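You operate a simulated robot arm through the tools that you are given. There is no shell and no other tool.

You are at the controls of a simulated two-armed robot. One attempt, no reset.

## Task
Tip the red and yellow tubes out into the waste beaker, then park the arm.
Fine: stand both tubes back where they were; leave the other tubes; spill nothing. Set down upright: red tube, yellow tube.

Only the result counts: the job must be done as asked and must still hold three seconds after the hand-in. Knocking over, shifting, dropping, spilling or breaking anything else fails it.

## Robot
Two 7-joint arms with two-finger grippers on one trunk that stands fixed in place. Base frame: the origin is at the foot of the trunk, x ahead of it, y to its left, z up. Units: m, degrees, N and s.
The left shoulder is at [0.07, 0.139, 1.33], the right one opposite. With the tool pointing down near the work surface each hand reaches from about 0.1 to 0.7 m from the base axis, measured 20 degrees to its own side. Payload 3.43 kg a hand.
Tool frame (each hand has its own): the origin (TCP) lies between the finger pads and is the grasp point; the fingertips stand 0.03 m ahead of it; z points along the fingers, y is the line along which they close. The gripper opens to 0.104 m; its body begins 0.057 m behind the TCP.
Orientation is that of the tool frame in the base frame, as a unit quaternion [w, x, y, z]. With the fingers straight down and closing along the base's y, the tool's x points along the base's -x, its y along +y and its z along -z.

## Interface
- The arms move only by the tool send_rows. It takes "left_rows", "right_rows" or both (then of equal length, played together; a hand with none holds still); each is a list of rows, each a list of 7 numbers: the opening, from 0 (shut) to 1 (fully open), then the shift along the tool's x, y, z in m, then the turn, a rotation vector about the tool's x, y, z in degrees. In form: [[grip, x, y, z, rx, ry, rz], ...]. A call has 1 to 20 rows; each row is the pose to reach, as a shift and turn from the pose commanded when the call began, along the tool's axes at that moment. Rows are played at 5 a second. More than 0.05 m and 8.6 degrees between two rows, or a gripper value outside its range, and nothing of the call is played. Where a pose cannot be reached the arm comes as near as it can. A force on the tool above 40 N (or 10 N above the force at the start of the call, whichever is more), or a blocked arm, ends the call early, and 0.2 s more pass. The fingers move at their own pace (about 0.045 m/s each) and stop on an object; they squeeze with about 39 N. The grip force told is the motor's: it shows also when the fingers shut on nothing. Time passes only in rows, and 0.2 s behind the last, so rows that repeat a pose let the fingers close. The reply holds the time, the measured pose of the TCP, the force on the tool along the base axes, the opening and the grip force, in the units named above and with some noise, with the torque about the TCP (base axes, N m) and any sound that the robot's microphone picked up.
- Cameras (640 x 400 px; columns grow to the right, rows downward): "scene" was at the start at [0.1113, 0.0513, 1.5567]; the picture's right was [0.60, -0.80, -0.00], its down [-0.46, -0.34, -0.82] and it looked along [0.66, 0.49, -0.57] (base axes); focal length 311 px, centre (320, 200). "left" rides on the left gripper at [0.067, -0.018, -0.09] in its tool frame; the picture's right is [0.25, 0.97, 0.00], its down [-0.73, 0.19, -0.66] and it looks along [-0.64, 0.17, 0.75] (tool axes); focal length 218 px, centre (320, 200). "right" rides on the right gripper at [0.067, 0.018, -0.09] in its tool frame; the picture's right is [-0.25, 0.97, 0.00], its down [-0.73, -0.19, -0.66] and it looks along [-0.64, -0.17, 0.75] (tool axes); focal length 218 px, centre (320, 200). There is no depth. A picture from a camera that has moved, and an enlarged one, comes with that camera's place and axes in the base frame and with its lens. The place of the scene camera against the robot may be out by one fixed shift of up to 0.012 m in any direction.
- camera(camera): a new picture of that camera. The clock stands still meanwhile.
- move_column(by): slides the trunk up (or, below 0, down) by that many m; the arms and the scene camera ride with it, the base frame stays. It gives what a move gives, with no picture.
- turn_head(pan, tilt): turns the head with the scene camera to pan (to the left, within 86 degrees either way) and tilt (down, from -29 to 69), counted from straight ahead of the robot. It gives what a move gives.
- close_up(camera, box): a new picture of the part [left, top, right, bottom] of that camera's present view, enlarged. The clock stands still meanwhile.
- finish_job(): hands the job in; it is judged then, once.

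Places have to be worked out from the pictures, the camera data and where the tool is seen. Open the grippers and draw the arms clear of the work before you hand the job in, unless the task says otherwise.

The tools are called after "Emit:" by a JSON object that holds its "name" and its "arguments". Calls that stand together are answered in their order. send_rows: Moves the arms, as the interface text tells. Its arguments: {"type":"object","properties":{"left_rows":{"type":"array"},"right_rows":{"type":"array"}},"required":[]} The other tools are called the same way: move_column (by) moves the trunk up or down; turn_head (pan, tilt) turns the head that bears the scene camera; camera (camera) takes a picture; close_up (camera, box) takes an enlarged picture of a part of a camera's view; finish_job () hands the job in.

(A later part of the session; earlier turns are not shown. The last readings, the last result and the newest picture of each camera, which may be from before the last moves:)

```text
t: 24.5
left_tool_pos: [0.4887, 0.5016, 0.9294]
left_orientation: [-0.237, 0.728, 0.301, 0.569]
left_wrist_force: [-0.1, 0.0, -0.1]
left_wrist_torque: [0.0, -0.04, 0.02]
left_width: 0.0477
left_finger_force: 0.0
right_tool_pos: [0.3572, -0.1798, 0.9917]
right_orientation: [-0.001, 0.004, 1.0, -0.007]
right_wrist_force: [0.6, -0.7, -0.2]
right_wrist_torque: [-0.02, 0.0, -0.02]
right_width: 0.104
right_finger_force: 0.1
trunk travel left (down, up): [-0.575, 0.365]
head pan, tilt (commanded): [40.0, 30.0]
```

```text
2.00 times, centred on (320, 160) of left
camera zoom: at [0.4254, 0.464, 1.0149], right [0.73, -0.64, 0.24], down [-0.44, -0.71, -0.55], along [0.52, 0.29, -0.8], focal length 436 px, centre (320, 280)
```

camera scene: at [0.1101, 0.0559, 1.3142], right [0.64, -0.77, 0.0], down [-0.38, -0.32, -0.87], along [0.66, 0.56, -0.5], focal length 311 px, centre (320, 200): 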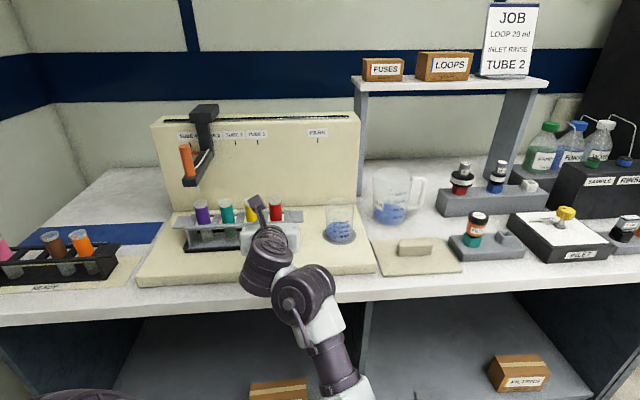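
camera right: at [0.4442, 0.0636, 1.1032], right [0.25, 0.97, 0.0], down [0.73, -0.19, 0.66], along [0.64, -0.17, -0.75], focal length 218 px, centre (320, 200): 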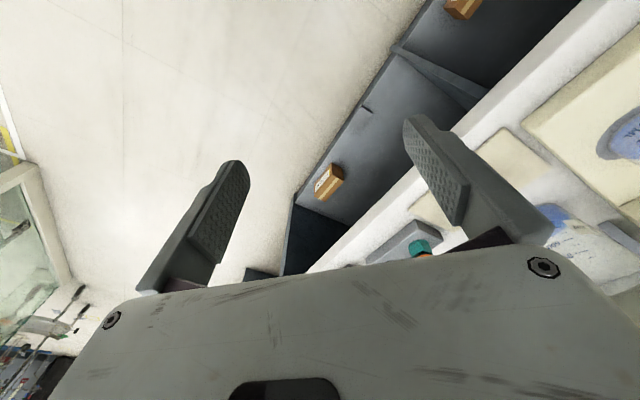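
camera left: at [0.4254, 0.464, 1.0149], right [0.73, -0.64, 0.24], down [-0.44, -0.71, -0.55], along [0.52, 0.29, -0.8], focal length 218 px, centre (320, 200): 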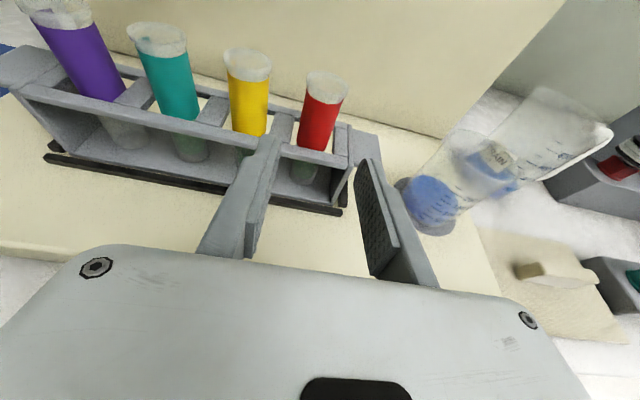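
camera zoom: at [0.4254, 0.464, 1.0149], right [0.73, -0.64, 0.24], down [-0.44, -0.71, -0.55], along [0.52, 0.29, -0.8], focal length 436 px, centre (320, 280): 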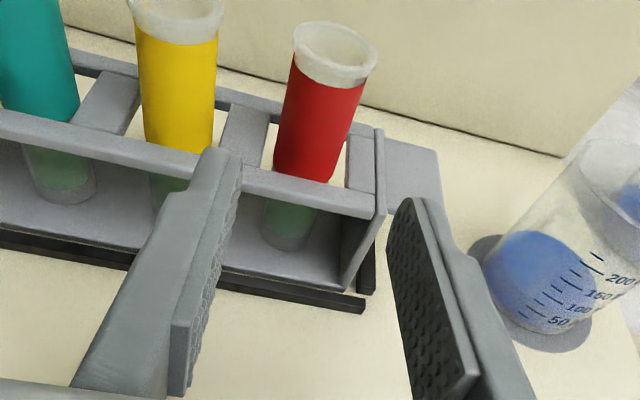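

The arm has settled into an elbow-low posture and the fingers straddle the red tube's line. Before going forward I'll check the elbow and forearm clearance to the bench edge by tilting the head down.

Emit:
{"name": "turn_head", "arguments": {"pan": 35, "tilt": 60}}

Emit:
{"name": "camera", "arguments": {"camera": "scene"}}

Emit:
{"name": "camera", "arguments": {"camera": "right"}}

```text
t: 25.4
left_tool_pos: [0.4882, 0.5015, 0.9291]
left_orientation: [-0.236, 0.728, 0.302, 0.568]
left_wrist_force: [0.5, -0.1, 0.1]
left_wrist_torque: [0.02, 0.0, 0.02]
left_width: 0.0479
left_finger_force: 0.1
right_tool_pos: [0.3579, -0.1794, 0.9909]
right_orientation: [-0.001, 0.005, 1.0, -0.007]
right_wrist_force: [0.1, 0.0, -0.8]
right_wrist_torque: [0.0, -0.01, 0.03]
right_width: 0.1042
right_finger_force: 0.1
trunk travel left (down, up): [-0.575, 0.365]
head pan, tilt (commanded): [35.0, 60.0]
```

```text
taken
camera scene: at [0.0953, 0.0364, 1.2722], right [0.57, -0.82, 0.0], down [-0.71, -0.5, -0.5], along [0.41, 0.29, -0.87], focal length 311 px, centre (320, 200)
```

scene: 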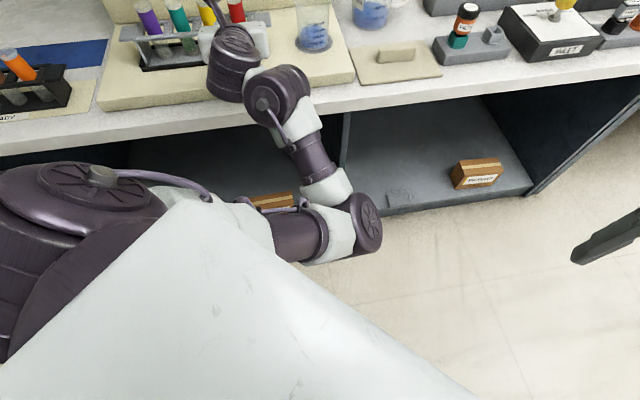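

```text
taken
camera right: at [0.2909, -0.1607, 1.0804], right [0.26, 0.97, -0.01], down [0.73, -0.19, 0.66], along [0.63, -0.18, -0.75], focal length 218 px, centre (320, 200)
```

right: 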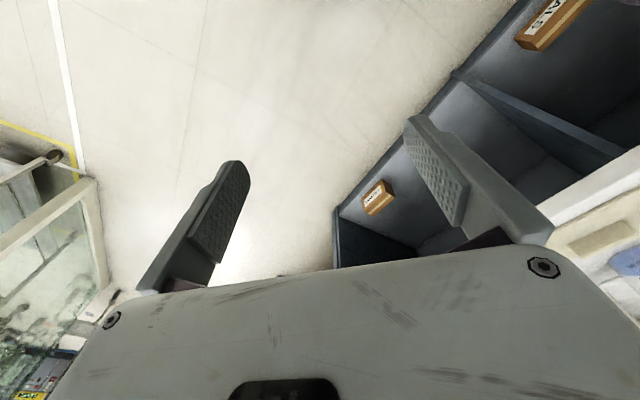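

The elbow is low and in front of the bench edge, which is a good posture. From the two wrist views I put the red rim at about n 0.797, s -0.011, z 0.932 and the rail top at about 0.888. I'll advance to just short of the tube at grip height and check alignment.

Emit:
{"name": "send_rows", "arguments": {"left_rows": [[0.46, 0, -0.0004, 0.0116, 0, 0, 0], [0.46, 0, -0.0008, 0.0232, 0, 0, 0], [0.46, 0, -0.0011, 0.0348, 0, 0, 0], [0.46, 0, -0.0015, 0.0464, 0, 0, 0], [0.46, 0, -0.0015, 0.0464, 0, 0, 0]]}}

Emit:
{"name": "turn_head", "arguments": {"pan": 45, "tilt": 33}}

Emit:
{"name": "close_up", "arguments": {"camera": "left", "box": [200, 0, 440, 150]}}

Emit:
{"name": "camera", "arguments": {"camera": "left"}}

Emit:
{"name": "camera", "arguments": {"camera": "scene"}}

```text
t: 26.6
left_tool_pos: [0.5195, 0.5353, 0.919]
left_orientation: [-0.235, 0.728, 0.301, 0.569]
left_wrist_force: [0.4, -0.4, -0.6]
left_wrist_torque: [0.02, 0.0, 0.03]
left_width: 0.0479
left_finger_force: 0.0
right_tool_pos: [0.3576, -0.1808, 0.9915]
right_orientation: [-0.001, 0.005, 1.0, -0.006]
right_wrist_force: [-0.3, -0.1, 0.0]
right_wrist_torque: [-0.02, 0.0, -0.01]
right_width: 0.104
right_finger_force: 0.1
trunk travel left (down, up): [-0.575, 0.365]
head pan, tilt (commanded): [35.0, 60.0]
```

```text
t: 27.6
left_tool_pos: [0.5206, 0.5366, 0.9179]
left_orientation: [-0.237, 0.728, 0.302, 0.568]
left_wrist_force: [0.5, -0.2, -0.2]
left_wrist_torque: [-0.01, 0.02, -0.04]
left_width: 0.0476
left_finger_force: 0.0
right_tool_pos: [0.3568, -0.1801, 0.9917]
right_orientation: [-0.001, 0.004, 1.0, -0.006]
right_wrist_force: [-0.6, 1.2, 0.0]
right_wrist_torque: [0.0, 0.01, 0.01]
right_width: 0.1041
right_finger_force: 0.2
trunk travel left (down, up): [-0.575, 0.365]
head pan, tilt (commanded): [45.0, 33.0]
```

```text
2.67 times, centred on (320, 75) of left
camera zoom: at [0.456, 0.4986, 1.0045], right [0.73, -0.64, 0.24], down [-0.44, -0.71, -0.55], along [0.52, 0.29, -0.8], focal length 582 px, centre (320, 533)
```

zoom: 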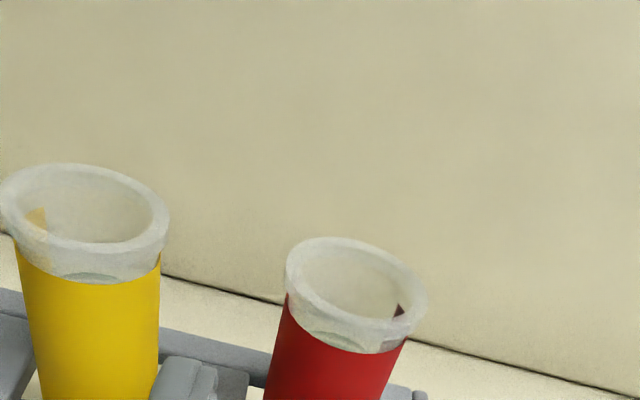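

```text
taken
camera left: at [0.456, 0.4986, 1.0045], right [0.73, -0.64, 0.24], down [-0.44, -0.71, -0.55], along [0.52, 0.29, -0.8], focal length 218 px, centre (320, 200)
```

left: 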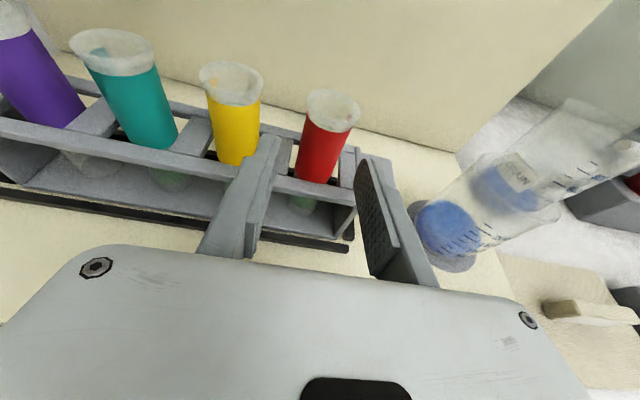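

```text
taken
camera scene: at [0.1037, 0.0612, 1.3094], right [0.71, -0.71, 0.0], down [-0.39, -0.39, -0.84], along [0.59, 0.59, -0.55], focal length 311 px, centre (320, 200)
```

scene: 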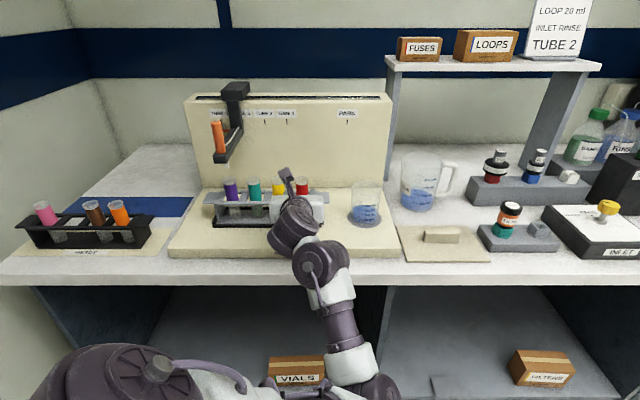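

The fingers are aligned with the red tube within about 1 mm: tube s ≈ -0.0105, hand s -0.0112. I'll zoom the scene view to check finger height against the rack rail before advancing.

Emit:
{"name": "close_up", "arguments": {"camera": "scene", "box": [200, 150, 400, 275]}}

Emit:
{"name": "close_up", "arguments": {"camera": "left", "box": [200, 80, 440, 260]}}

```text
3.20 times, centred on (300, 212) of scene
camera zoom: at [0.1037, 0.0612, 1.3094], right [0.71, -0.71, 0.0], down [-0.39, -0.39, -0.84], along [0.59, 0.59, -0.55], focal length 996 px, centre (384, 160)
```

zoom: 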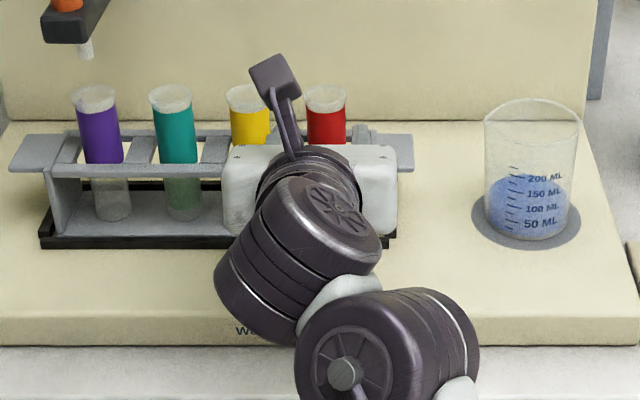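

```text
2.22 times, centred on (320, 170) of left
camera zoom: at [0.456, 0.4986, 1.0045], right [0.73, -0.64, 0.24], down [-0.44, -0.71, -0.55], along [0.52, 0.29, -0.8], focal length 485 px, centre (320, 267)
```

zoom: 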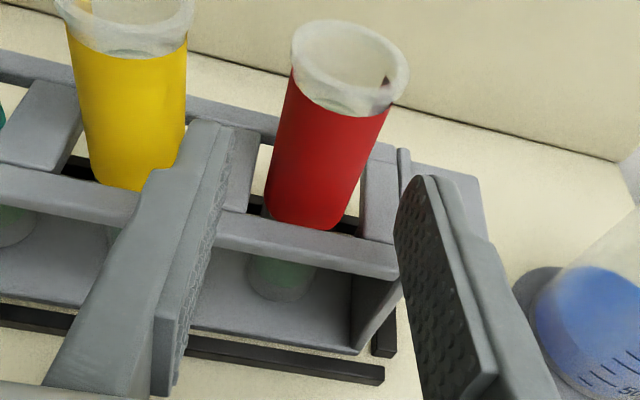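

Finger outer faces clear the yellow tube by about 6 mm and sit above the rail. I'll advance slowly 43 mm to put the red tube between the pads.

Emit:
{"name": "send_rows", "arguments": {"left_rows": [[0.46, 0.0017, 0.0002, 0.0084, 0, 0, 0], [0.46, 0.0033, 0.0003, 0.0169, 0, 0, 0], [0.46, 0.005, 0.0005, 0.0253, 0, 0, 0], [0.46, 0.0066, 0.0006, 0.0338, 0, 0, 0], [0.46, 0.0083, 0.0007, 0.0422, 0, 0, 0], [0.46, 0.0083, 0.0007, 0.0422, 0, 0, 0]]}}

Emit:
{"name": "camera", "arguments": {"camera": "left"}}

Emit:
{"name": "close_up", "arguments": {"camera": "scene", "box": [200, 150, 400, 275]}}

```text
t: 28.9
left_tool_pos: [0.5486, 0.5646, 0.9162]
left_orientation: [-0.237, 0.728, 0.302, 0.568]
left_wrist_force: [0.9, 0.5, -0.3]
left_wrist_torque: [0.0, -0.02, 0.03]
left_width: 0.0478
left_finger_force: 0.1
right_tool_pos: [0.3559, -0.1805, 0.9918]
right_orientation: [-0.001, 0.005, 1.0, -0.006]
right_wrist_force: [0.8, -0.3, 0.3]
right_wrist_torque: [0.01, 0.0, 0.01]
right_width: 0.104
right_finger_force: 0.0
trunk travel left (down, up): [-0.575, 0.365]
head pan, tilt (commanded): [45.0, 33.0]
```

```text
taken
camera left: at [0.4863, 0.5274, 1.0028], right [0.73, -0.64, 0.24], down [-0.44, -0.71, -0.55], along [0.52, 0.29, -0.8], focal length 218 px, centre (320, 200)
```

left: 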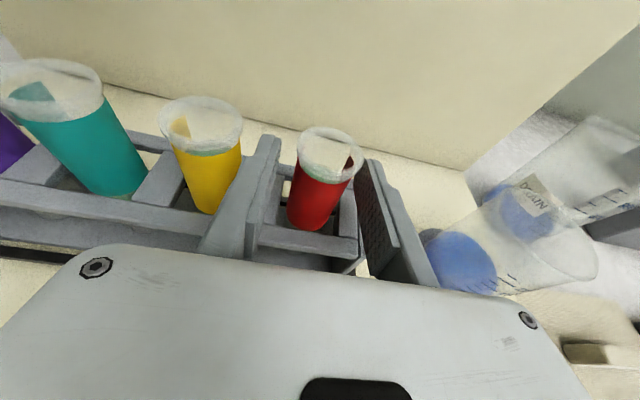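

```text
3.20 times, centred on (300, 212) of scene
camera zoom: at [0.1035, 0.0612, 1.3095], right [0.71, -0.71, 0.0], down [-0.39, -0.39, -0.84], along [0.59, 0.59, -0.54], focal length 996 px, centre (384, 160)
```

zoom: 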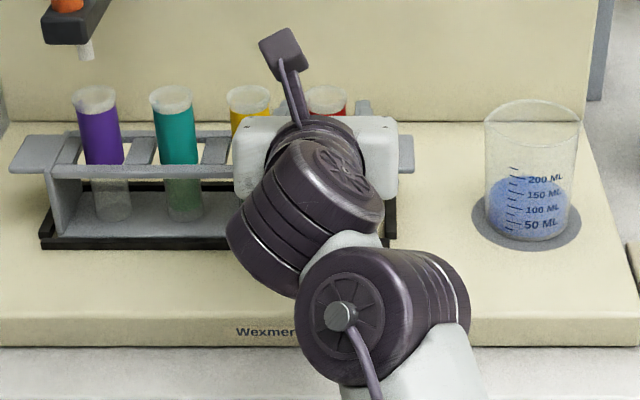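

The red tube is between the pads, matching the prediction. I'll close the gripper on it while holding the pose.

Emit:
{"name": "send_rows", "arguments": {"left_rows": [[0.2, 0, 0, 0, 0, 0, 0], [0.2, 0, 0, 0, 0, 0, 0], [0.2, 0, 0, 0, 0, 0, 0], [0.2, 0, 0, 0, 0, 0, 0]]}}

Emit:
{"name": "close_up", "arguments": {"camera": "left", "box": [160, 80, 480, 280]}}

```text
t: 29.9
left_tool_pos: [0.5495, 0.5649, 0.9166]
left_orientation: [-0.236, 0.728, 0.301, 0.569]
left_wrist_force: [0.9, -0.3, -1.5]
left_wrist_torque: [0.02, 0.01, -0.01]
left_width: 0.0291
left_finger_force: 39.5
right_tool_pos: [0.3574, -0.1796, 0.9907]
right_orientation: [0.0, 0.004, 1.0, -0.007]
right_wrist_force: [-0.1, -0.3, 0.3]
right_wrist_torque: [-0.03, -0.02, -0.01]
right_width: 0.104
right_finger_force: 0.0
trunk travel left (down, up): [-0.575, 0.365]
head pan, tilt (commanded): [45.0, 33.0]
```

```text
2.00 times, centred on (320, 180) of left
camera zoom: at [0.4864, 0.5273, 1.0027], right [0.73, -0.64, 0.24], down [-0.44, -0.71, -0.55], along [0.52, 0.29, -0.8], focal length 436 px, centre (320, 240)
```

zoom: 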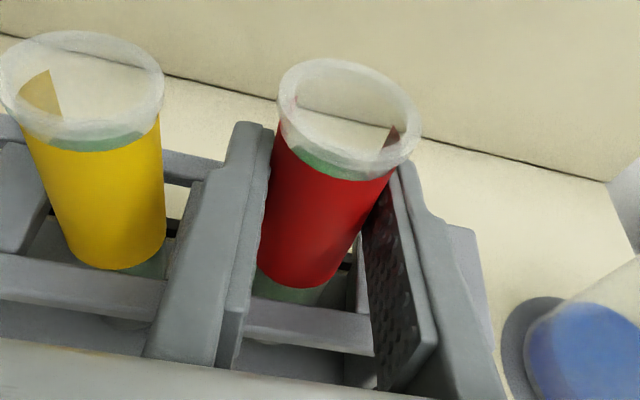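

The pads hold the tube at 29 mm width with 39 N. The green ring shows the liquid is within about 15 mm of the rim, so I'll lift straight up slowly.

Emit:
{"name": "send_rows", "arguments": {"left_rows": [[0.2, 0.0049, 0, -0.0012, 0, 0, 0], [0.2, 0.0097, 0, -0.0024, 0, 0, 0], [0.2, 0.0194, 0, -0.0048, 0, 0, 0], [0.2, 0.0291, 0, -0.0073, 0, 0, 0], [0.2, 0.0388, 0, -0.0097, 0, 0, 0], [0.2, 0.0485, 0, -0.0121, 0, 0, 0], [0.2, 0.0582, 0, -0.0145, 0, 0, 0], [0.2, 0.0679, 0, -0.0169, 0, 0, 0], [0.2, 0.0776, 0, -0.0194, 0, 0, 0], [0.2, 0.0873, 0, -0.0218, 0, 0, 0], [0.2, 0.097, 0, -0.0242, 0, 0, 0], [0.2, 0.1067, 0, -0.0266, 0, 0, 0], [0.2, 0.1164, 0, -0.029, 0, 0, 0], [0.2, 0.1237, 0, -0.0309, 0, 0, 0], [0.2, 0.1261, 0, -0.0315, 0, 0, 0]]}}

Emit:
{"name": "camera", "arguments": {"camera": "left"}}

Emit:
{"name": "camera", "arguments": {"camera": "scene"}}

```text
t: 33.1
left_tool_pos: [0.5503, 0.5647, 1.0471]
left_orientation: [-0.237, 0.728, 0.302, 0.569]
left_wrist_force: [-0.8, 0.3, -0.4]
left_wrist_torque: [0.01, 0.01, 0.01]
left_width: 0.0292
left_finger_force: 39.0
right_tool_pos: [0.3572, -0.18, 0.9907]
right_orientation: [0.0, 0.004, 1.0, -0.007]
right_wrist_force: [0.1, -0.4, 0.3]
right_wrist_torque: [0.02, 0.03, 0.0]
right_width: 0.1039
right_finger_force: 0.0
trunk travel left (down, up): [-0.575, 0.365]
head pan, tilt (commanded): [45.0, 33.0]
```

```text
taken
camera left: at [0.4871, 0.5269, 1.1326], right [0.73, -0.64, 0.24], down [-0.44, -0.71, -0.55], along [0.52, 0.29, -0.8], focal length 218 px, centre (320, 200)
```

left: 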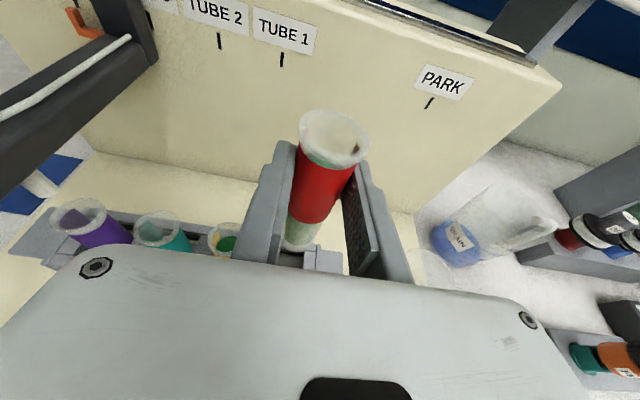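

```text
taken
camera scene: at [0.1038, 0.0613, 1.3095], right [0.71, -0.71, 0.0], down [-0.39, -0.39, -0.84], along [0.59, 0.59, -0.54], focal length 311 px, centre (320, 200)
```

scene: 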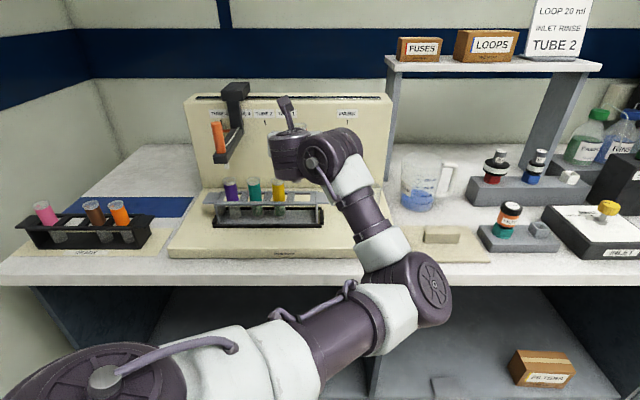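

The red tube is up at 1.047 and holding. The left elbow has moved to about (0.43, 0.16, 0.95) and will go farther right at the beaker, so I'll check where the right arm sits and clear it first.

Emit:
{"name": "turn_head", "arguments": {"pan": -10, "tilt": 45}}

Emit:
{"name": "camera", "arguments": {"camera": "scene"}}

```text
t: 34.4
left_tool_pos: [0.5512, 0.564, 1.0473]
left_orientation: [-0.236, 0.728, 0.302, 0.568]
left_wrist_force: [-0.6, -0.1, -0.8]
left_wrist_torque: [0.0, 0.0, 0.0]
left_width: 0.0296
left_finger_force: 38.8
right_tool_pos: [0.3579, -0.1797, 0.991]
right_orientation: [-0.001, 0.004, 1.0, -0.007]
right_wrist_force: [0.1, 0.6, 0.0]
right_wrist_torque: [-0.04, -0.02, 0.01]
right_width: 0.1038
right_finger_force: 0.1
trunk travel left (down, up): [-0.575, 0.365]
head pan, tilt (commanded): [-10.0, 45.0]
```

```text
taken
camera scene: at [0.1209, -0.0157, 1.2916], right [-0.17, -0.98, 0.0], down [-0.7, 0.12, -0.71], along [0.7, -0.12, -0.71], focal length 311 px, centre (320, 200)
```

scene: 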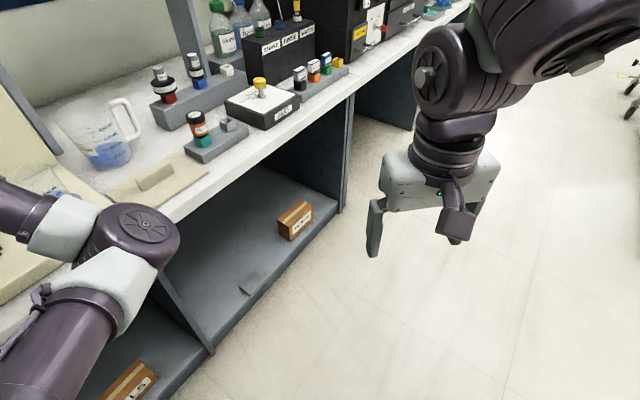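

The right arm's elbow is out to the right, so I can retract its hand farther back, right and up, away from the left elbow.

Emit:
{"name": "send_rows", "arguments": {"right_rows": [[1, 0.012, -0.015, -0.015, 0, 0, 0], [1, 0.024, -0.03, -0.03, 0, 0, 0], [1, 0.036, -0.045, -0.045, 0, 0, 0], [1, 0.048, -0.06, -0.06, 0, 0, 0], [1, 0.06, -0.075, -0.075, 0, 0, 0], [1, 0.072, -0.09, -0.09, 0, 0, 0], [1, 0.084, -0.105, -0.105, 0, 0, 0], [1, 0.096, -0.12, -0.12, 0, 0, 0], [1, 0.108, -0.135, -0.135, 0, 0, 0], [1, 0.12, -0.15, -0.15, 0, 0, 0]]}}

Emit:
{"name": "camera", "arguments": {"camera": "scene"}}

```text
t: 36.6
left_tool_pos: [0.55, 0.5644, 1.0464]
left_orientation: [-0.237, 0.727, 0.302, 0.569]
left_wrist_force: [-0.2, -0.8, -0.4]
left_wrist_torque: [0.0, -0.01, 0.0]
left_width: 0.0295
left_finger_force: 38.8
right_tool_pos: [0.2234, -0.2348, 1.1099]
right_orientation: [-0.003, 0.001, 1.0, -0.005]
right_wrist_force: [0.8, 0.8, 0.4]
right_wrist_torque: [0.02, -0.04, 0.03]
right_width: 0.1039
right_finger_force: 0.0
right hand out of reach, approached as far as the arm can: row 1, 2, 3, 4, 5, 6, 7, 8, 9, 10
trunk travel left (down, up): [-0.575, 0.365]
head pan, tilt (commanded): [-10.0, 45.0]
```

```text
taken
camera scene: at [0.121, -0.0157, 1.2915], right [-0.17, -0.98, 0.0], down [-0.7, 0.12, -0.71], along [0.7, -0.12, -0.71], focal length 311 px, centre (320, 200)
```

scene: 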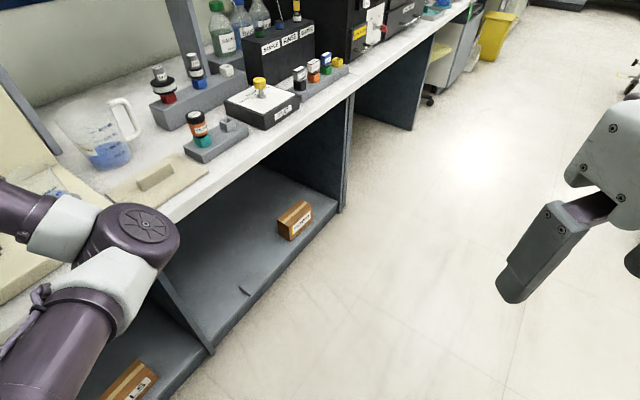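

The right hand is well out of the way now. I'll carry the upright red tube sideways, slowly and at constant height (tube bottom about 0.947, above the beaker rim), to just right of the beaker centre at s ≈ 0.18.

Emit:
{"name": "send_rows", "arguments": {"left_rows": [[0.2, 0.0001, 0.004, 0.0002, 0, 0, 0], [0.2, 0.0003, 0.0125, 0.0008, 0, 0, 0], [0.2, 0.0004, 0.0225, 0.0014, 0, 0, 0], [0.2, 0.0005, 0.0325, 0.002, 0, 0, 0], [0.2, 0.0007, 0.0425, 0.0026, 0, 0, 0], [0.2, 0.0008, 0.0525, 0.0033, 0, 0, 0], [0.2, 0.001, 0.0625, 0.0039, 0, 0, 0], [0.2, 0.0012, 0.0725, 0.0045, 0, 0, 0], [0.2, 0.0013, 0.0825, 0.0051, 0, 0, 0], [0.2, 0.0015, 0.0925, 0.0057, 0, 0, 0], [0.2, 0.0016, 0.1025, 0.0064, 0, 0, 0], [0.2, 0.0018, 0.1125, 0.007, 0, 0, 0], [0.2, 0.0019, 0.1225, 0.0076, 0, 0, 0], [0.2, 0.0021, 0.1325, 0.0082, 0, 0, 0], [0.2, 0.0022, 0.1425, 0.0088, 0, 0, 0], [0.2, 0.0024, 0.1525, 0.0095, 0, 0, 0], [0.2, 0.0026, 0.1625, 0.0101, 0, 0, 0], [0.2, 0.0027, 0.1725, 0.0107, 0, 0, 0], [0.2, 0.0029, 0.1825, 0.0113, 0, 0, 0], [0.2, 0.003, 0.1885, 0.0116, 0, 0, 0]]}}

Emit:
{"name": "turn_head", "arguments": {"pan": 38, "tilt": 33}}

Emit:
{"name": "camera", "arguments": {"camera": "scene"}}

Emit:
{"name": "camera", "arguments": {"camera": "left"}}

```text
t: 40.8
left_tool_pos: [0.6908, 0.4425, 1.0452]
left_orientation: [-0.237, 0.728, 0.302, 0.568]
left_wrist_force: [-0.1, -0.1, -0.8]
left_wrist_torque: [0.01, 0.01, -0.02]
left_width: 0.0294
left_finger_force: 38.6
right_tool_pos: [0.2236, -0.2358, 1.1098]
right_orientation: [-0.002, 0.001, 1.0, -0.005]
right_wrist_force: [-0.6, 0.3, -0.7]
right_wrist_torque: [-0.04, 0.02, 0.02]
right_width: 0.1039
right_finger_force: 0.1
trunk travel left (down, up): [-0.575, 0.365]
head pan, tilt (commanded): [-10.0, 45.0]
```

```text
t: 42.0
left_tool_pos: [0.6915, 0.4428, 1.0463]
left_orientation: [-0.237, 0.728, 0.302, 0.568]
left_wrist_force: [0.5, 0.5, -0.8]
left_wrist_torque: [0.0, 0.04, 0.02]
left_width: 0.0297
left_finger_force: 38.8
right_tool_pos: [0.2235, -0.2352, 1.1095]
right_orientation: [-0.001, 0.002, 1.0, -0.005]
right_wrist_force: [-0.1, -1.0, 0.4]
right_wrist_torque: [0.0, -0.02, 0.03]
right_width: 0.1043
right_finger_force: 0.2
trunk travel left (down, up): [-0.575, 0.365]
head pan, tilt (commanded): [38.0, 33.0]
```

```text
taken
camera scene: at [0.111, 0.053, 1.3095], right [0.61, -0.79, 0.0], down [-0.43, -0.34, -0.84], along [0.66, 0.52, -0.55], focal length 311 px, centre (320, 200)
```

scene: 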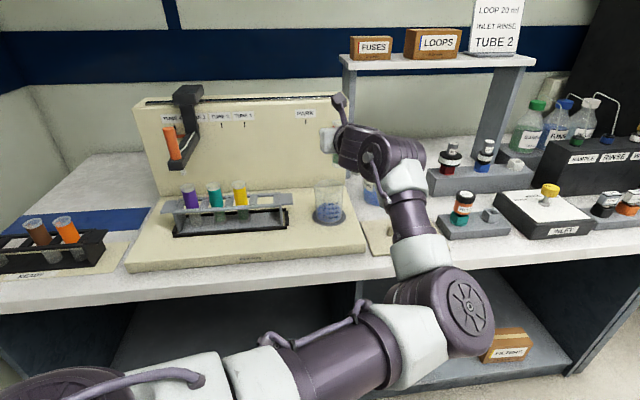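

```text
taken
camera left: at [0.6284, 0.404, 1.132], right [0.73, -0.64, 0.24], down [-0.44, -0.71, -0.55], along [0.52, 0.29, -0.8], focal length 218 px, centre (320, 200)
```

left: 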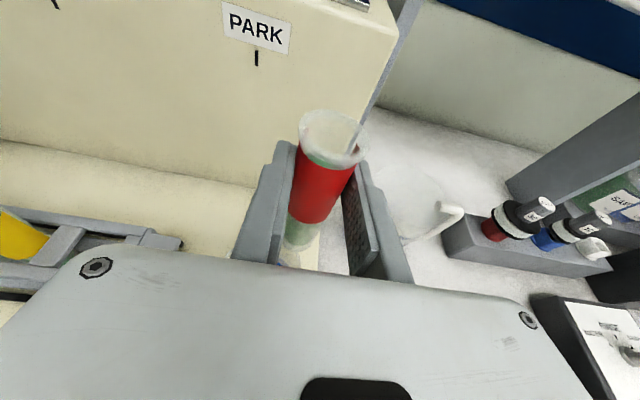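

The tube is right above and slightly right of the beaker. I'll zoom the scene to locate the beaker relative to the hand.

Emit:
{"name": "close_up", "arguments": {"camera": "scene", "box": [260, 90, 420, 240]}}

Emit:
{"name": "close_up", "arguments": {"camera": "left", "box": [220, 90, 420, 290]}}

```text
2.67 times, centred on (340, 165) of scene
camera zoom: at [0.111, 0.053, 1.3095], right [0.61, -0.79, 0.0], down [-0.43, -0.34, -0.84], along [0.66, 0.52, -0.55], focal length 830 px, centre (267, 293)
```

zoom: 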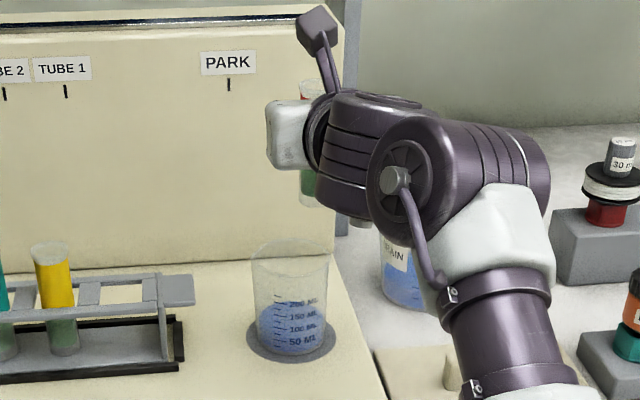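

```text
2.00 times, centred on (320, 190) of left
camera zoom: at [0.6284, 0.404, 1.132], right [0.73, -0.64, 0.24], down [-0.44, -0.71, -0.55], along [0.52, 0.29, -0.8], focal length 436 px, centre (320, 220)
```

zoom: 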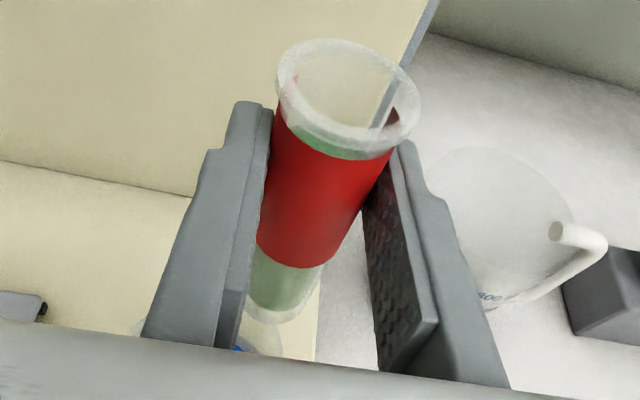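

The beaker centre is at s ≈ 0.156, n ≈ 0.797 with the rim at about 0.92, and the tube mouth is just right of it. I'll begin a gentle 25° tilt toward the beaker while shifting slightly right, so the tube bottom clears the rim, then lower.

Emit:
{"name": "send_rows", "arguments": {"left_rows": [[0.2, 0, 0.003, 0, 0, 0, -3], [0.2, 0, 0.006, 0, 0, 0, -7], [0.2, 0, 0.009, 0, 0, 0, -11], [0.2, 0, 0.012, 0, 0, 0, -15], [0.2, 0, 0.0145, 0, 0, 0, -19], [0.2, 0, 0.0163, 0, 0, 0, -23], [0.2, -0.0039, 0.0163, 0.001, 0, 0, -25], [0.2, -0.0116, 0.0163, 0.0029, 0, 0, -25], [0.2, -0.0213, 0.0163, 0.0053, 0, 0, -25], [0.2, -0.031, 0.0163, 0.0077, 0, 0, -25], [0.2, -0.0407, 0.0163, 0.0102, 0, 0, -25], [0.2, -0.0504, 0.0163, 0.0126, 0, 0, -25], [0.2, -0.0572, 0.0163, 0.0143, 0, 0, -25], [0.2, -0.0592, 0.0163, 0.0148, 0, 0, -25], [0.2, -0.0592, 0.0163, 0.0148, 0, 0, -25]]}}

Emit:
{"name": "close_up", "arguments": {"camera": "scene", "box": [240, 90, 440, 240]}}

Emit:
{"name": "camera", "arguments": {"camera": "left"}}

```text
t: 45.1
left_tool_pos: [0.7028, 0.4304, 0.9847]
left_orientation: [-0.107, 0.645, 0.452, 0.606]
left_wrist_force: [-0.5, 0.0, -0.9]
left_wrist_torque: [0.0, 0.01, 0.0]
left_width: 0.0297
left_finger_force: 39.0
right_tool_pos: [0.2238, -0.2346, 1.1113]
right_orientation: [-0.003, 0.001, 1.0, -0.005]
right_wrist_force: [-0.5, 0.3, -0.5]
right_wrist_torque: [0.0, 0.02, 0.01]
right_width: 0.1043
right_finger_force: 0.1
trunk travel left (down, up): [-0.575, 0.365]
head pan, tilt (commanded): [38.0, 33.0]
```

```text
2.67 times, centred on (340, 165) of scene
camera zoom: at [0.111, 0.053, 1.3095], right [0.62, -0.79, 0.0], down [-0.43, -0.34, -0.84], along [0.66, 0.52, -0.54], focal length 830 px, centre (267, 293)
```

zoom: 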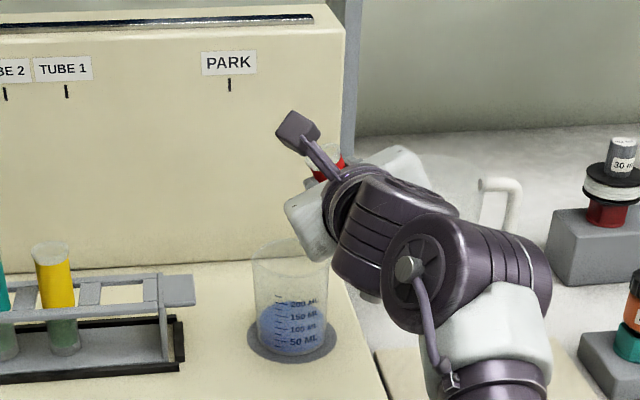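

```text
taken
camera left: at [0.6182, 0.4081, 1.0578], right [0.66, -0.43, 0.62], down [-0.21, -0.89, -0.4], along [0.73, 0.14, -0.67], focal length 218 px, centre (320, 200)
```

left: 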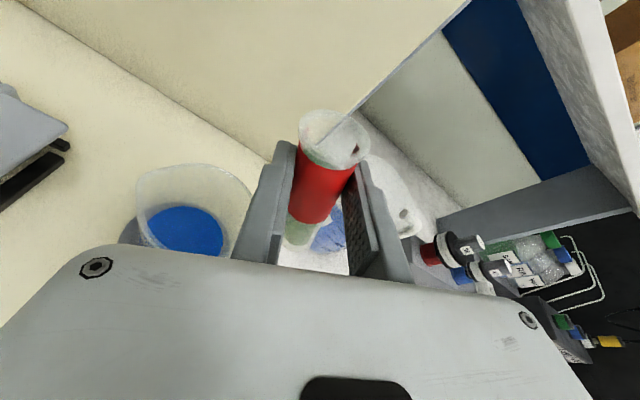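

The wrist view puts the beaker centre at s ≈ 0.156, n ≈ 0.79, and the mouth at s 0.171 sits inside its rim circle. I'll keep tilting slowly to 65°, easing down and left so the lip stays over the beaker.

Emit:
{"name": "send_rows", "arguments": {"left_rows": [[0.2, -0.0011, -0.0011, -0.0002, 0, 0, -2.5], [0.2, -0.0021, -0.0023, -0.0004, 0, 0, -5], [0.2, -0.0032, -0.0034, -0.0006, 0, 0, -7.5], [0.2, -0.0042, -0.0045, -0.0008, 0, 0, -10], [0.2, -0.0053, -0.0056, -0.001, 0, 0, -12.5], [0.2, -0.0063, -0.0068, -0.0012, 0, 0, -15], [0.2, -0.0074, -0.0079, -0.0014, 0, 0, -17.5], [0.2, -0.0084, -0.009, -0.0016, 0, 0, -20], [0.2, -0.0084, -0.0097, -0.0017, 0, 0, -22.5], [0.2, -0.0084, -0.0104, -0.0017, 0, 0, -25], [0.2, -0.0084, -0.011, -0.0018, 0, 0, -27.5], [0.2, -0.0084, -0.0117, -0.0019, 0, 0, -30], [0.2, -0.0083, -0.0124, -0.0019, 0, 0, -32.5], [0.2, -0.0083, -0.0131, -0.002, 0, 0, -35], [0.2, -0.0083, -0.0138, -0.002, 0, 0, -37.5], [0.2, -0.0083, -0.0144, -0.0021, 0, 0, -40]]}}

Emit:
{"name": "close_up", "arguments": {"camera": "scene", "box": [240, 90, 440, 240]}}

Emit:
{"name": "camera", "arguments": {"camera": "left"}}

```text
t: 48.5
left_tool_pos: [0.6933, 0.4507, 0.984]
left_orientation: [0.105, 0.454, 0.646, 0.605]
left_wrist_force: [0.0, -0.7, 0.3]
left_wrist_torque: [-0.02, 0.02, 0.01]
left_width: 0.0296
left_finger_force: 39.1
left hand out of reach, approached as far as the arm can: row 15, 16
right_tool_pos: [0.2234, -0.2355, 1.1113]
right_orientation: [-0.001, 0.001, 1.0, -0.005]
right_wrist_force: [0.0, 0.8, 0.4]
right_wrist_torque: [0.0, -0.02, 0.0]
right_width: 0.1038
right_finger_force: 0.1
trunk travel left (down, up): [-0.575, 0.365]
head pan, tilt (commanded): [38.0, 33.0]
```

```text
2.67 times, centred on (340, 165) of scene
camera zoom: at [0.111, 0.0532, 1.3094], right [0.62, -0.79, 0.0], down [-0.43, -0.34, -0.84], along [0.66, 0.52, -0.54], focal length 830 px, centre (267, 293)
```

zoom: 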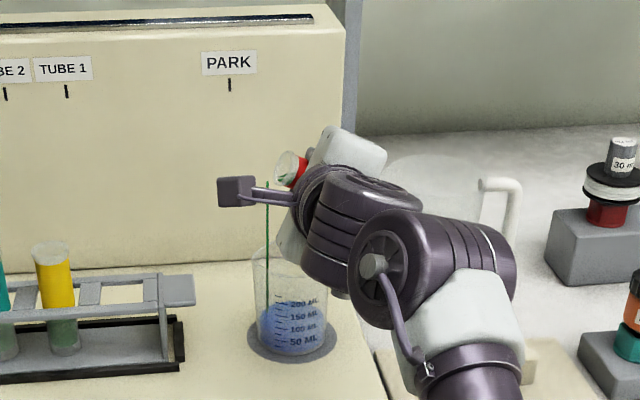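

```text
taken
camera left: at [0.5847, 0.4393, 1.0179], right [0.3, 0.04, 0.95], down [0.05, -1.0, 0.03], along [0.95, 0.04, -0.3], focal length 218 px, centre (320, 200)
```

left: 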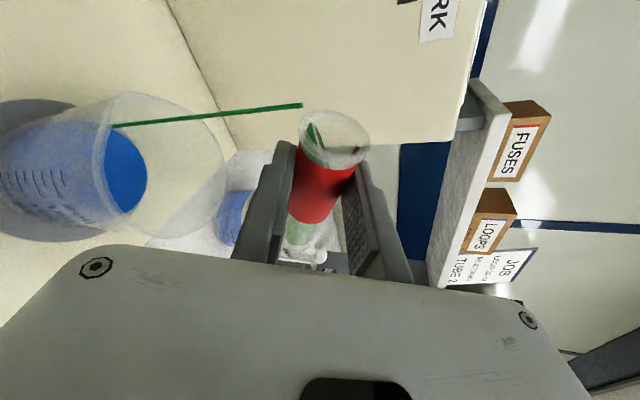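

The stream is landing in the beaker, but the wrist roll hit its limit near 60° and pushed the hand about 2 cm off line, toward the beaker's far-left edge. I'll correct toward the centre and roll back to stop the flow. Since the roll has far more travel the other way, I'll then pour from the beaker's left side.

Emit:
{"name": "send_rows", "arguments": {"left_rows": [[0.2, -0.009, -0.0024, -0.0052, 0, 0, 5], [0.2, -0.0181, -0.0047, -0.0104, 0, 0, 10], [0.2, -0.0186, -0.0015, -0.0108, 0, 0, 16], [0.2, -0.019, 0.002, -0.0112, 0, 0, 22], [0.2, -0.0192, 0.0045, -0.0115, 0, 0, 28], [0.2, -0.0194, 0.007, -0.0118, 0, 0, 34], [0.2, -0.0194, 0.007, -0.0118, 0, 0, 40], [0.2, -0.0194, 0.007, -0.0118, 0, 0, 40]]}}

Emit:
{"name": "close_up", "arguments": {"camera": "scene", "box": [240, 90, 440, 240]}}

Emit:
{"name": "camera", "arguments": {"camera": "left"}}

```text
t: 50.4
left_tool_pos: [0.7013, 0.427, 0.9862]
left_orientation: [-0.108, 0.646, 0.452, 0.606]
left_wrist_force: [0.4, 0.2, -1.1]
left_wrist_torque: [0.0, 0.0, 0.03]
left_width: 0.0294
left_finger_force: 38.7
right_tool_pos: [0.2238, -0.2352, 1.1103]
right_orientation: [-0.002, 0.002, 1.0, -0.005]
right_wrist_force: [0.1, 0.4, -0.7]
right_wrist_torque: [0.01, 0.0, 0.01]
right_width: 0.104
right_finger_force: 0.1
trunk travel left (down, up): [-0.575, 0.365]
head pan, tilt (commanded): [38.0, 33.0]
```

```text
2.67 times, centred on (340, 165) of scene
camera zoom: at [0.111, 0.053, 1.3095], right [0.62, -0.79, 0.0], down [-0.43, -0.34, -0.84], along [0.66, 0.52, -0.54], focal length 830 px, centre (267, 293)
```

zoom: 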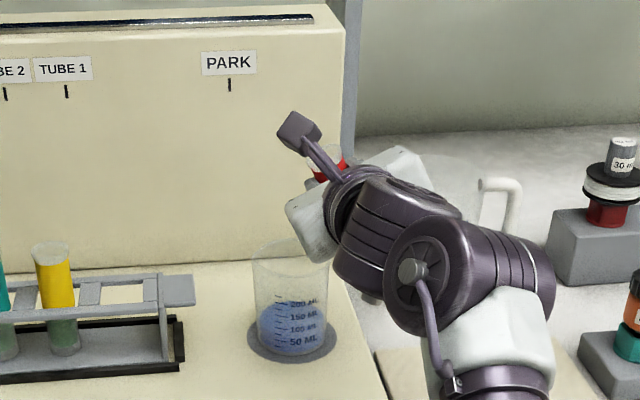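

```text
taken
camera left: at [0.6157, 0.4052, 1.0588], right [0.66, -0.44, 0.62], down [-0.21, -0.89, -0.41], along [0.73, 0.14, -0.67], focal length 218 px, centre (320, 200)
```

left: 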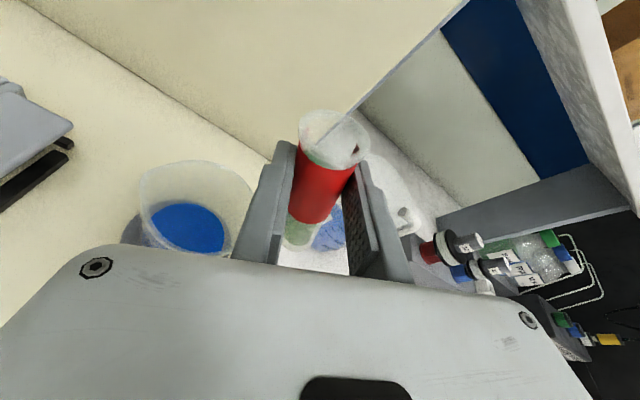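

The flow has stopped, nothing is spilled, and the pose is back on line. I'll raise, bring the tube upright and move to the left side of the beaker for the pour in the other roll direction.

Emit:
{"name": "send_rows", "arguments": {"left_rows": [[0.2, 0.0053, 0.0025, -0.0015, 0, 0, 0], [0.2, 0.0141, 0.0066, -0.0039, 0, 0, 0], [0.2, 0.0246, 0.0115, -0.0068, 0, 0, 0], [0.2, 0.0352, 0.0164, -0.0097, 0, 0, 0], [0.2, 0.044, 0.0205, -0.0121, 0, 0, 0], [0.2, 0.051, 0.0238, -0.014, 0, 0, 0], [0.2, 0.0545, 0.0254, -0.015, 0, 0, 0], [0.2, 0.057, 0.02, -0.015, 0, 0, 6], [0.2, 0.0604, 0.0127, -0.015, 0, 0, 12], [0.2, 0.0638, 0.0055, -0.015, 0, 0, 18], [0.2, 0.0672, -0.0018, -0.015, 0, 0, 25], [0.2, 0.0706, -0.009, -0.015, 0, 0, 25], [0.2, 0.0739, -0.0163, -0.015, 0, 0, 25], [0.2, 0.0773, -0.0235, -0.015, 0, 0, 25], [0.2, 0.0807, -0.0308, -0.015, 0, 0, 25], [0.2, 0.0824, -0.0344, -0.015, 0, 0, 25], [0.2, 0.0824, -0.0344, -0.015, 0, 0, 25]]}}

Emit:
{"name": "camera", "arguments": {"camera": "scene"}}

Emit:
{"name": "camera", "arguments": {"camera": "left"}}

```text
t: 54.0
left_tool_pos: [0.6525, 0.4751, 1.0485]
left_orientation: [-0.238, 0.727, 0.302, 0.569]
left_wrist_force: [-0.2, 0.1, -1.7]
left_wrist_torque: [0.05, -0.01, -0.07]
left_width: 0.0296
left_finger_force: 38.9
right_tool_pos: [0.2248, -0.2352, 1.1106]
right_orientation: [-0.002, 0.002, 1.0, -0.005]
right_wrist_force: [1.0, 0.1, 0.4]
right_wrist_torque: [0.02, -0.04, -0.03]
right_width: 0.1041
right_finger_force: 0.1
trunk travel left (down, up): [-0.575, 0.365]
head pan, tilt (commanded): [38.0, 33.0]
```

```text
taken
camera scene: at [0.111, 0.053, 1.3095], right [0.62, -0.79, 0.0], down [-0.43, -0.34, -0.84], along [0.66, 0.52, -0.54], focal length 311 px, centre (320, 200)
```

scene: 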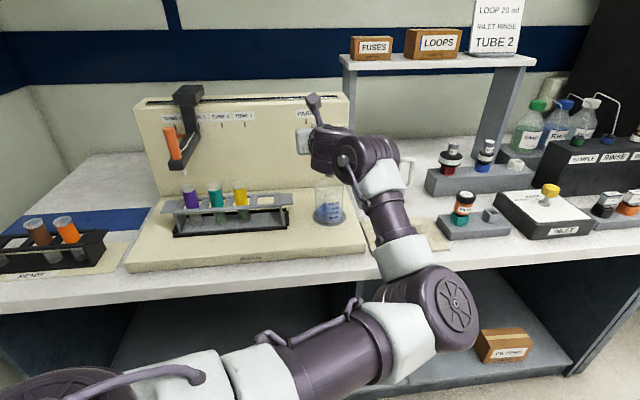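

```text
taken
camera left: at [0.5893, 0.4365, 1.1346], right [0.73, -0.64, 0.24], down [-0.44, -0.71, -0.55], along [0.52, 0.29, -0.8], focal length 218 px, centre (320, 200)
```

left: 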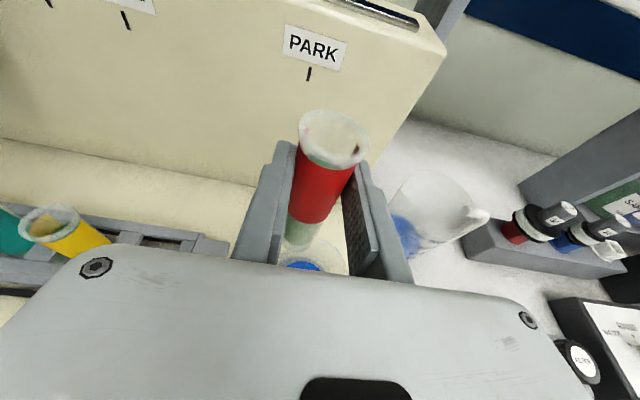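

The tube is upright left of the beaker at s 0.125. I'll tilt 45° toward +s at height, below the angle where it now pours, and then lower so the lip sits over the beaker centre.

Emit:
{"name": "send_rows", "arguments": {"left_rows": [[0.2, -0.0002, 0.0005, -0.0009, 0, 0, 4], [0.2, -0.0004, 0.001, -0.0017, 0, 0, 9], [0.2, -0.0006, 0.0015, -0.0026, 0, 0, 14], [0.2, -0.0008, 0.002, -0.0035, 0, 0, 20], [0.2, -0.0011, 0.0026, -0.0043, 0, 0, 26], [0.2, -0.0013, 0.0031, -0.0052, 0, 0, 32], [0.2, -0.0015, 0.0036, -0.0061, 0, 0, 38], [0.2, -0.0017, 0.0041, -0.0069, 0, 0, 42], [0.2, -0.0019, 0.0046, -0.0078, 0, 0, 45], [0.2, -0.0116, 0.0046, -0.0054, 0, 0, 45], [0.2, -0.0232, 0.0046, -0.0025, 0, 0, 45], [0.2, -0.0349, 0.0046, 0.0004, 0, 0, 45], [0.2, -0.0465, 0.0046, 0.0033, 0, 0, 45], [0.2, -0.0582, 0.0046, 0.0062, 0, 0, 45], [0.2, -0.0679, 0.0046, 0.0087, 0, 0, 45], [0.2, -0.0732, 0.0046, 0.01, 0, 0, 45], [0.2, -0.0732, 0.0046, 0.01, 0, 0, 45]]}}

Emit:
{"name": "close_up", "arguments": {"camera": "scene", "box": [240, 90, 440, 240]}}

Emit:
{"name": "camera", "arguments": {"camera": "left"}}

```text
t: 57.5
left_tool_pos: [0.6508, 0.4656, 0.974]
left_orientation: [-0.436, 0.788, 0.0, 0.434]
left_wrist_force: [-0.3, 0.1, -0.3]
left_wrist_torque: [-0.01, -0.05, 0.0]
left_width: 0.0298
left_finger_force: 39.4
right_tool_pos: [0.2233, -0.2354, 1.1099]
right_orientation: [-0.002, 0.002, 1.0, -0.005]
right_wrist_force: [0.1, -0.3, -0.5]
right_wrist_torque: [0.02, -0.04, 0.02]
right_width: 0.104
right_finger_force: 0.1
trunk travel left (down, up): [-0.575, 0.365]
head pan, tilt (commanded): [38.0, 33.0]
```

```text
2.67 times, centred on (340, 165) of scene
camera zoom: at [0.1109, 0.0531, 1.3095], right [0.62, -0.79, 0.0], down [-0.43, -0.34, -0.84], along [0.66, 0.52, -0.54], focal length 830 px, centre (267, 293)
```

zoom: 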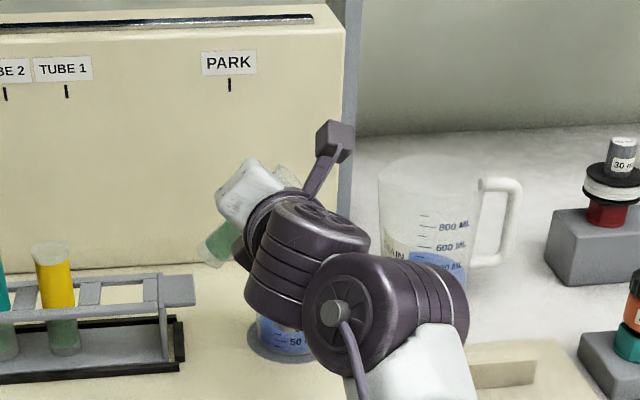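

```text
taken
camera left: at [0.6231, 0.389, 1.0531], right [0.52, -0.7, -0.49], down [-0.83, -0.29, -0.47], along [0.18, 0.66, -0.73], focal length 218 px, centre (320, 200)
```

left: 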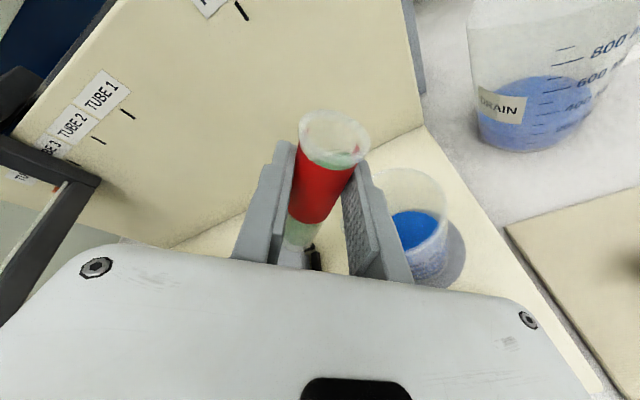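

The lip is now over the beaker centre (beaker at s ≈ 0.152, n ≈ 0.789; lip about 0.153, 0.795). I'll pour slowly, rolling from 45° to 90° with small lateral compensation.

Emit:
{"name": "send_rows", "arguments": {"left_rows": [[0.2, 0, 0, 0, 0, 0, 2.5], [0.2, 0, 0, 0, 0, 0, 5], [0.2, 0, 0, 0, 0, 0, 7.5], [0.2, 0, 0, 0, 0, 0, 10], [0.2, 0, 0, 0, 0, 0, 12.5], [0.2, 0, 0, 0, 0, 0, 15], [0.2, 0.0003, 0.0003, 0, 0, 0, 17.5], [0.2, 0.0006, 0.0006, 0, 0, 0, 20], [0.2, 0.0009, 0.0009, 0, 0, 0, 22.5], [0.2, 0.0012, 0.0012, 0, 0, 0, 25], [0.2, 0.0015, 0.0015, 0, 0, 0, 27.5], [0.2, 0.0018, 0.0018, 0, 0, 0, 30], [0.2, 0.0021, 0.0021, 0, 0, 0, 32.5], [0.2, 0.0024, 0.0024, 0, 0, 0, 35], [0.2, 0.0027, 0.0027, 0, 0, 0, 37.5], [0.2, 0.003, 0.003, 0, 0, 0, 40], [0.2, 0.0033, 0.0033, 0, 0, 0, 42.5], [0.2, 0.0036, 0.0036, 0, 0, 0, 45]]}}

Emit:
{"name": "close_up", "arguments": {"camera": "scene", "box": [240, 90, 440, 240]}}

Emit:
{"name": "camera", "arguments": {"camera": "left"}}

```text
t: 61.4
left_tool_pos: [0.6539, 0.4616, 0.9751]
left_orientation: [-0.569, 0.728, -0.302, 0.234]
left_wrist_force: [-1.2, 1.0, 0.0]
left_wrist_torque: [0.0, 0.01, 0.0]
left_width: 0.0292
left_finger_force: 39.7
right_tool_pos: [0.224, -0.2345, 1.1089]
right_orientation: [-0.002, 0.001, 1.0, -0.005]
right_wrist_force: [-0.2, -0.1, -0.3]
right_wrist_torque: [0.01, -0.01, 0.0]
right_width: 0.1039
right_finger_force: 0.1
trunk travel left (down, up): [-0.575, 0.365]
head pan, tilt (commanded): [38.0, 33.0]
```

```text
2.67 times, centred on (340, 165) of scene
camera zoom: at [0.1109, 0.053, 1.3095], right [0.62, -0.79, 0.0], down [-0.43, -0.34, -0.84], along [0.66, 0.52, -0.54], focal length 830 px, centre (267, 293)
```

zoom: 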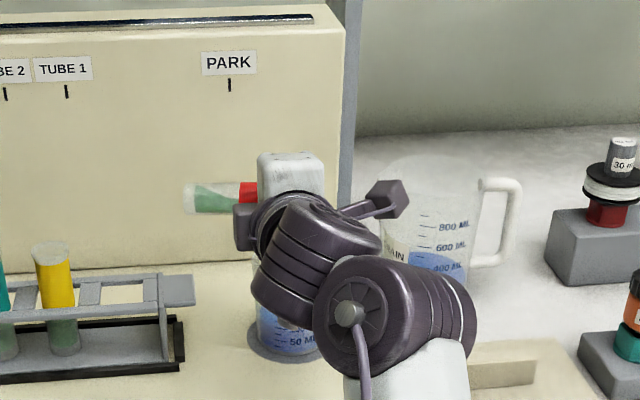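

```text
taken
camera left: at [0.6424, 0.3545, 1.0125], right [0.01, -0.34, -0.94], down [-1.0, 0.03, -0.02], along [0.04, 0.94, -0.34], focal length 218 px, centre (320, 200)
```

left: 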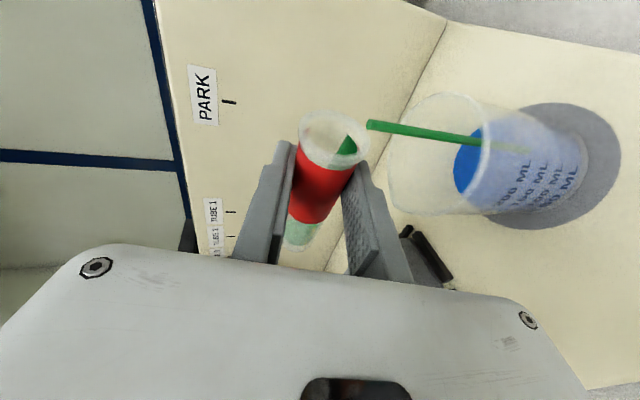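

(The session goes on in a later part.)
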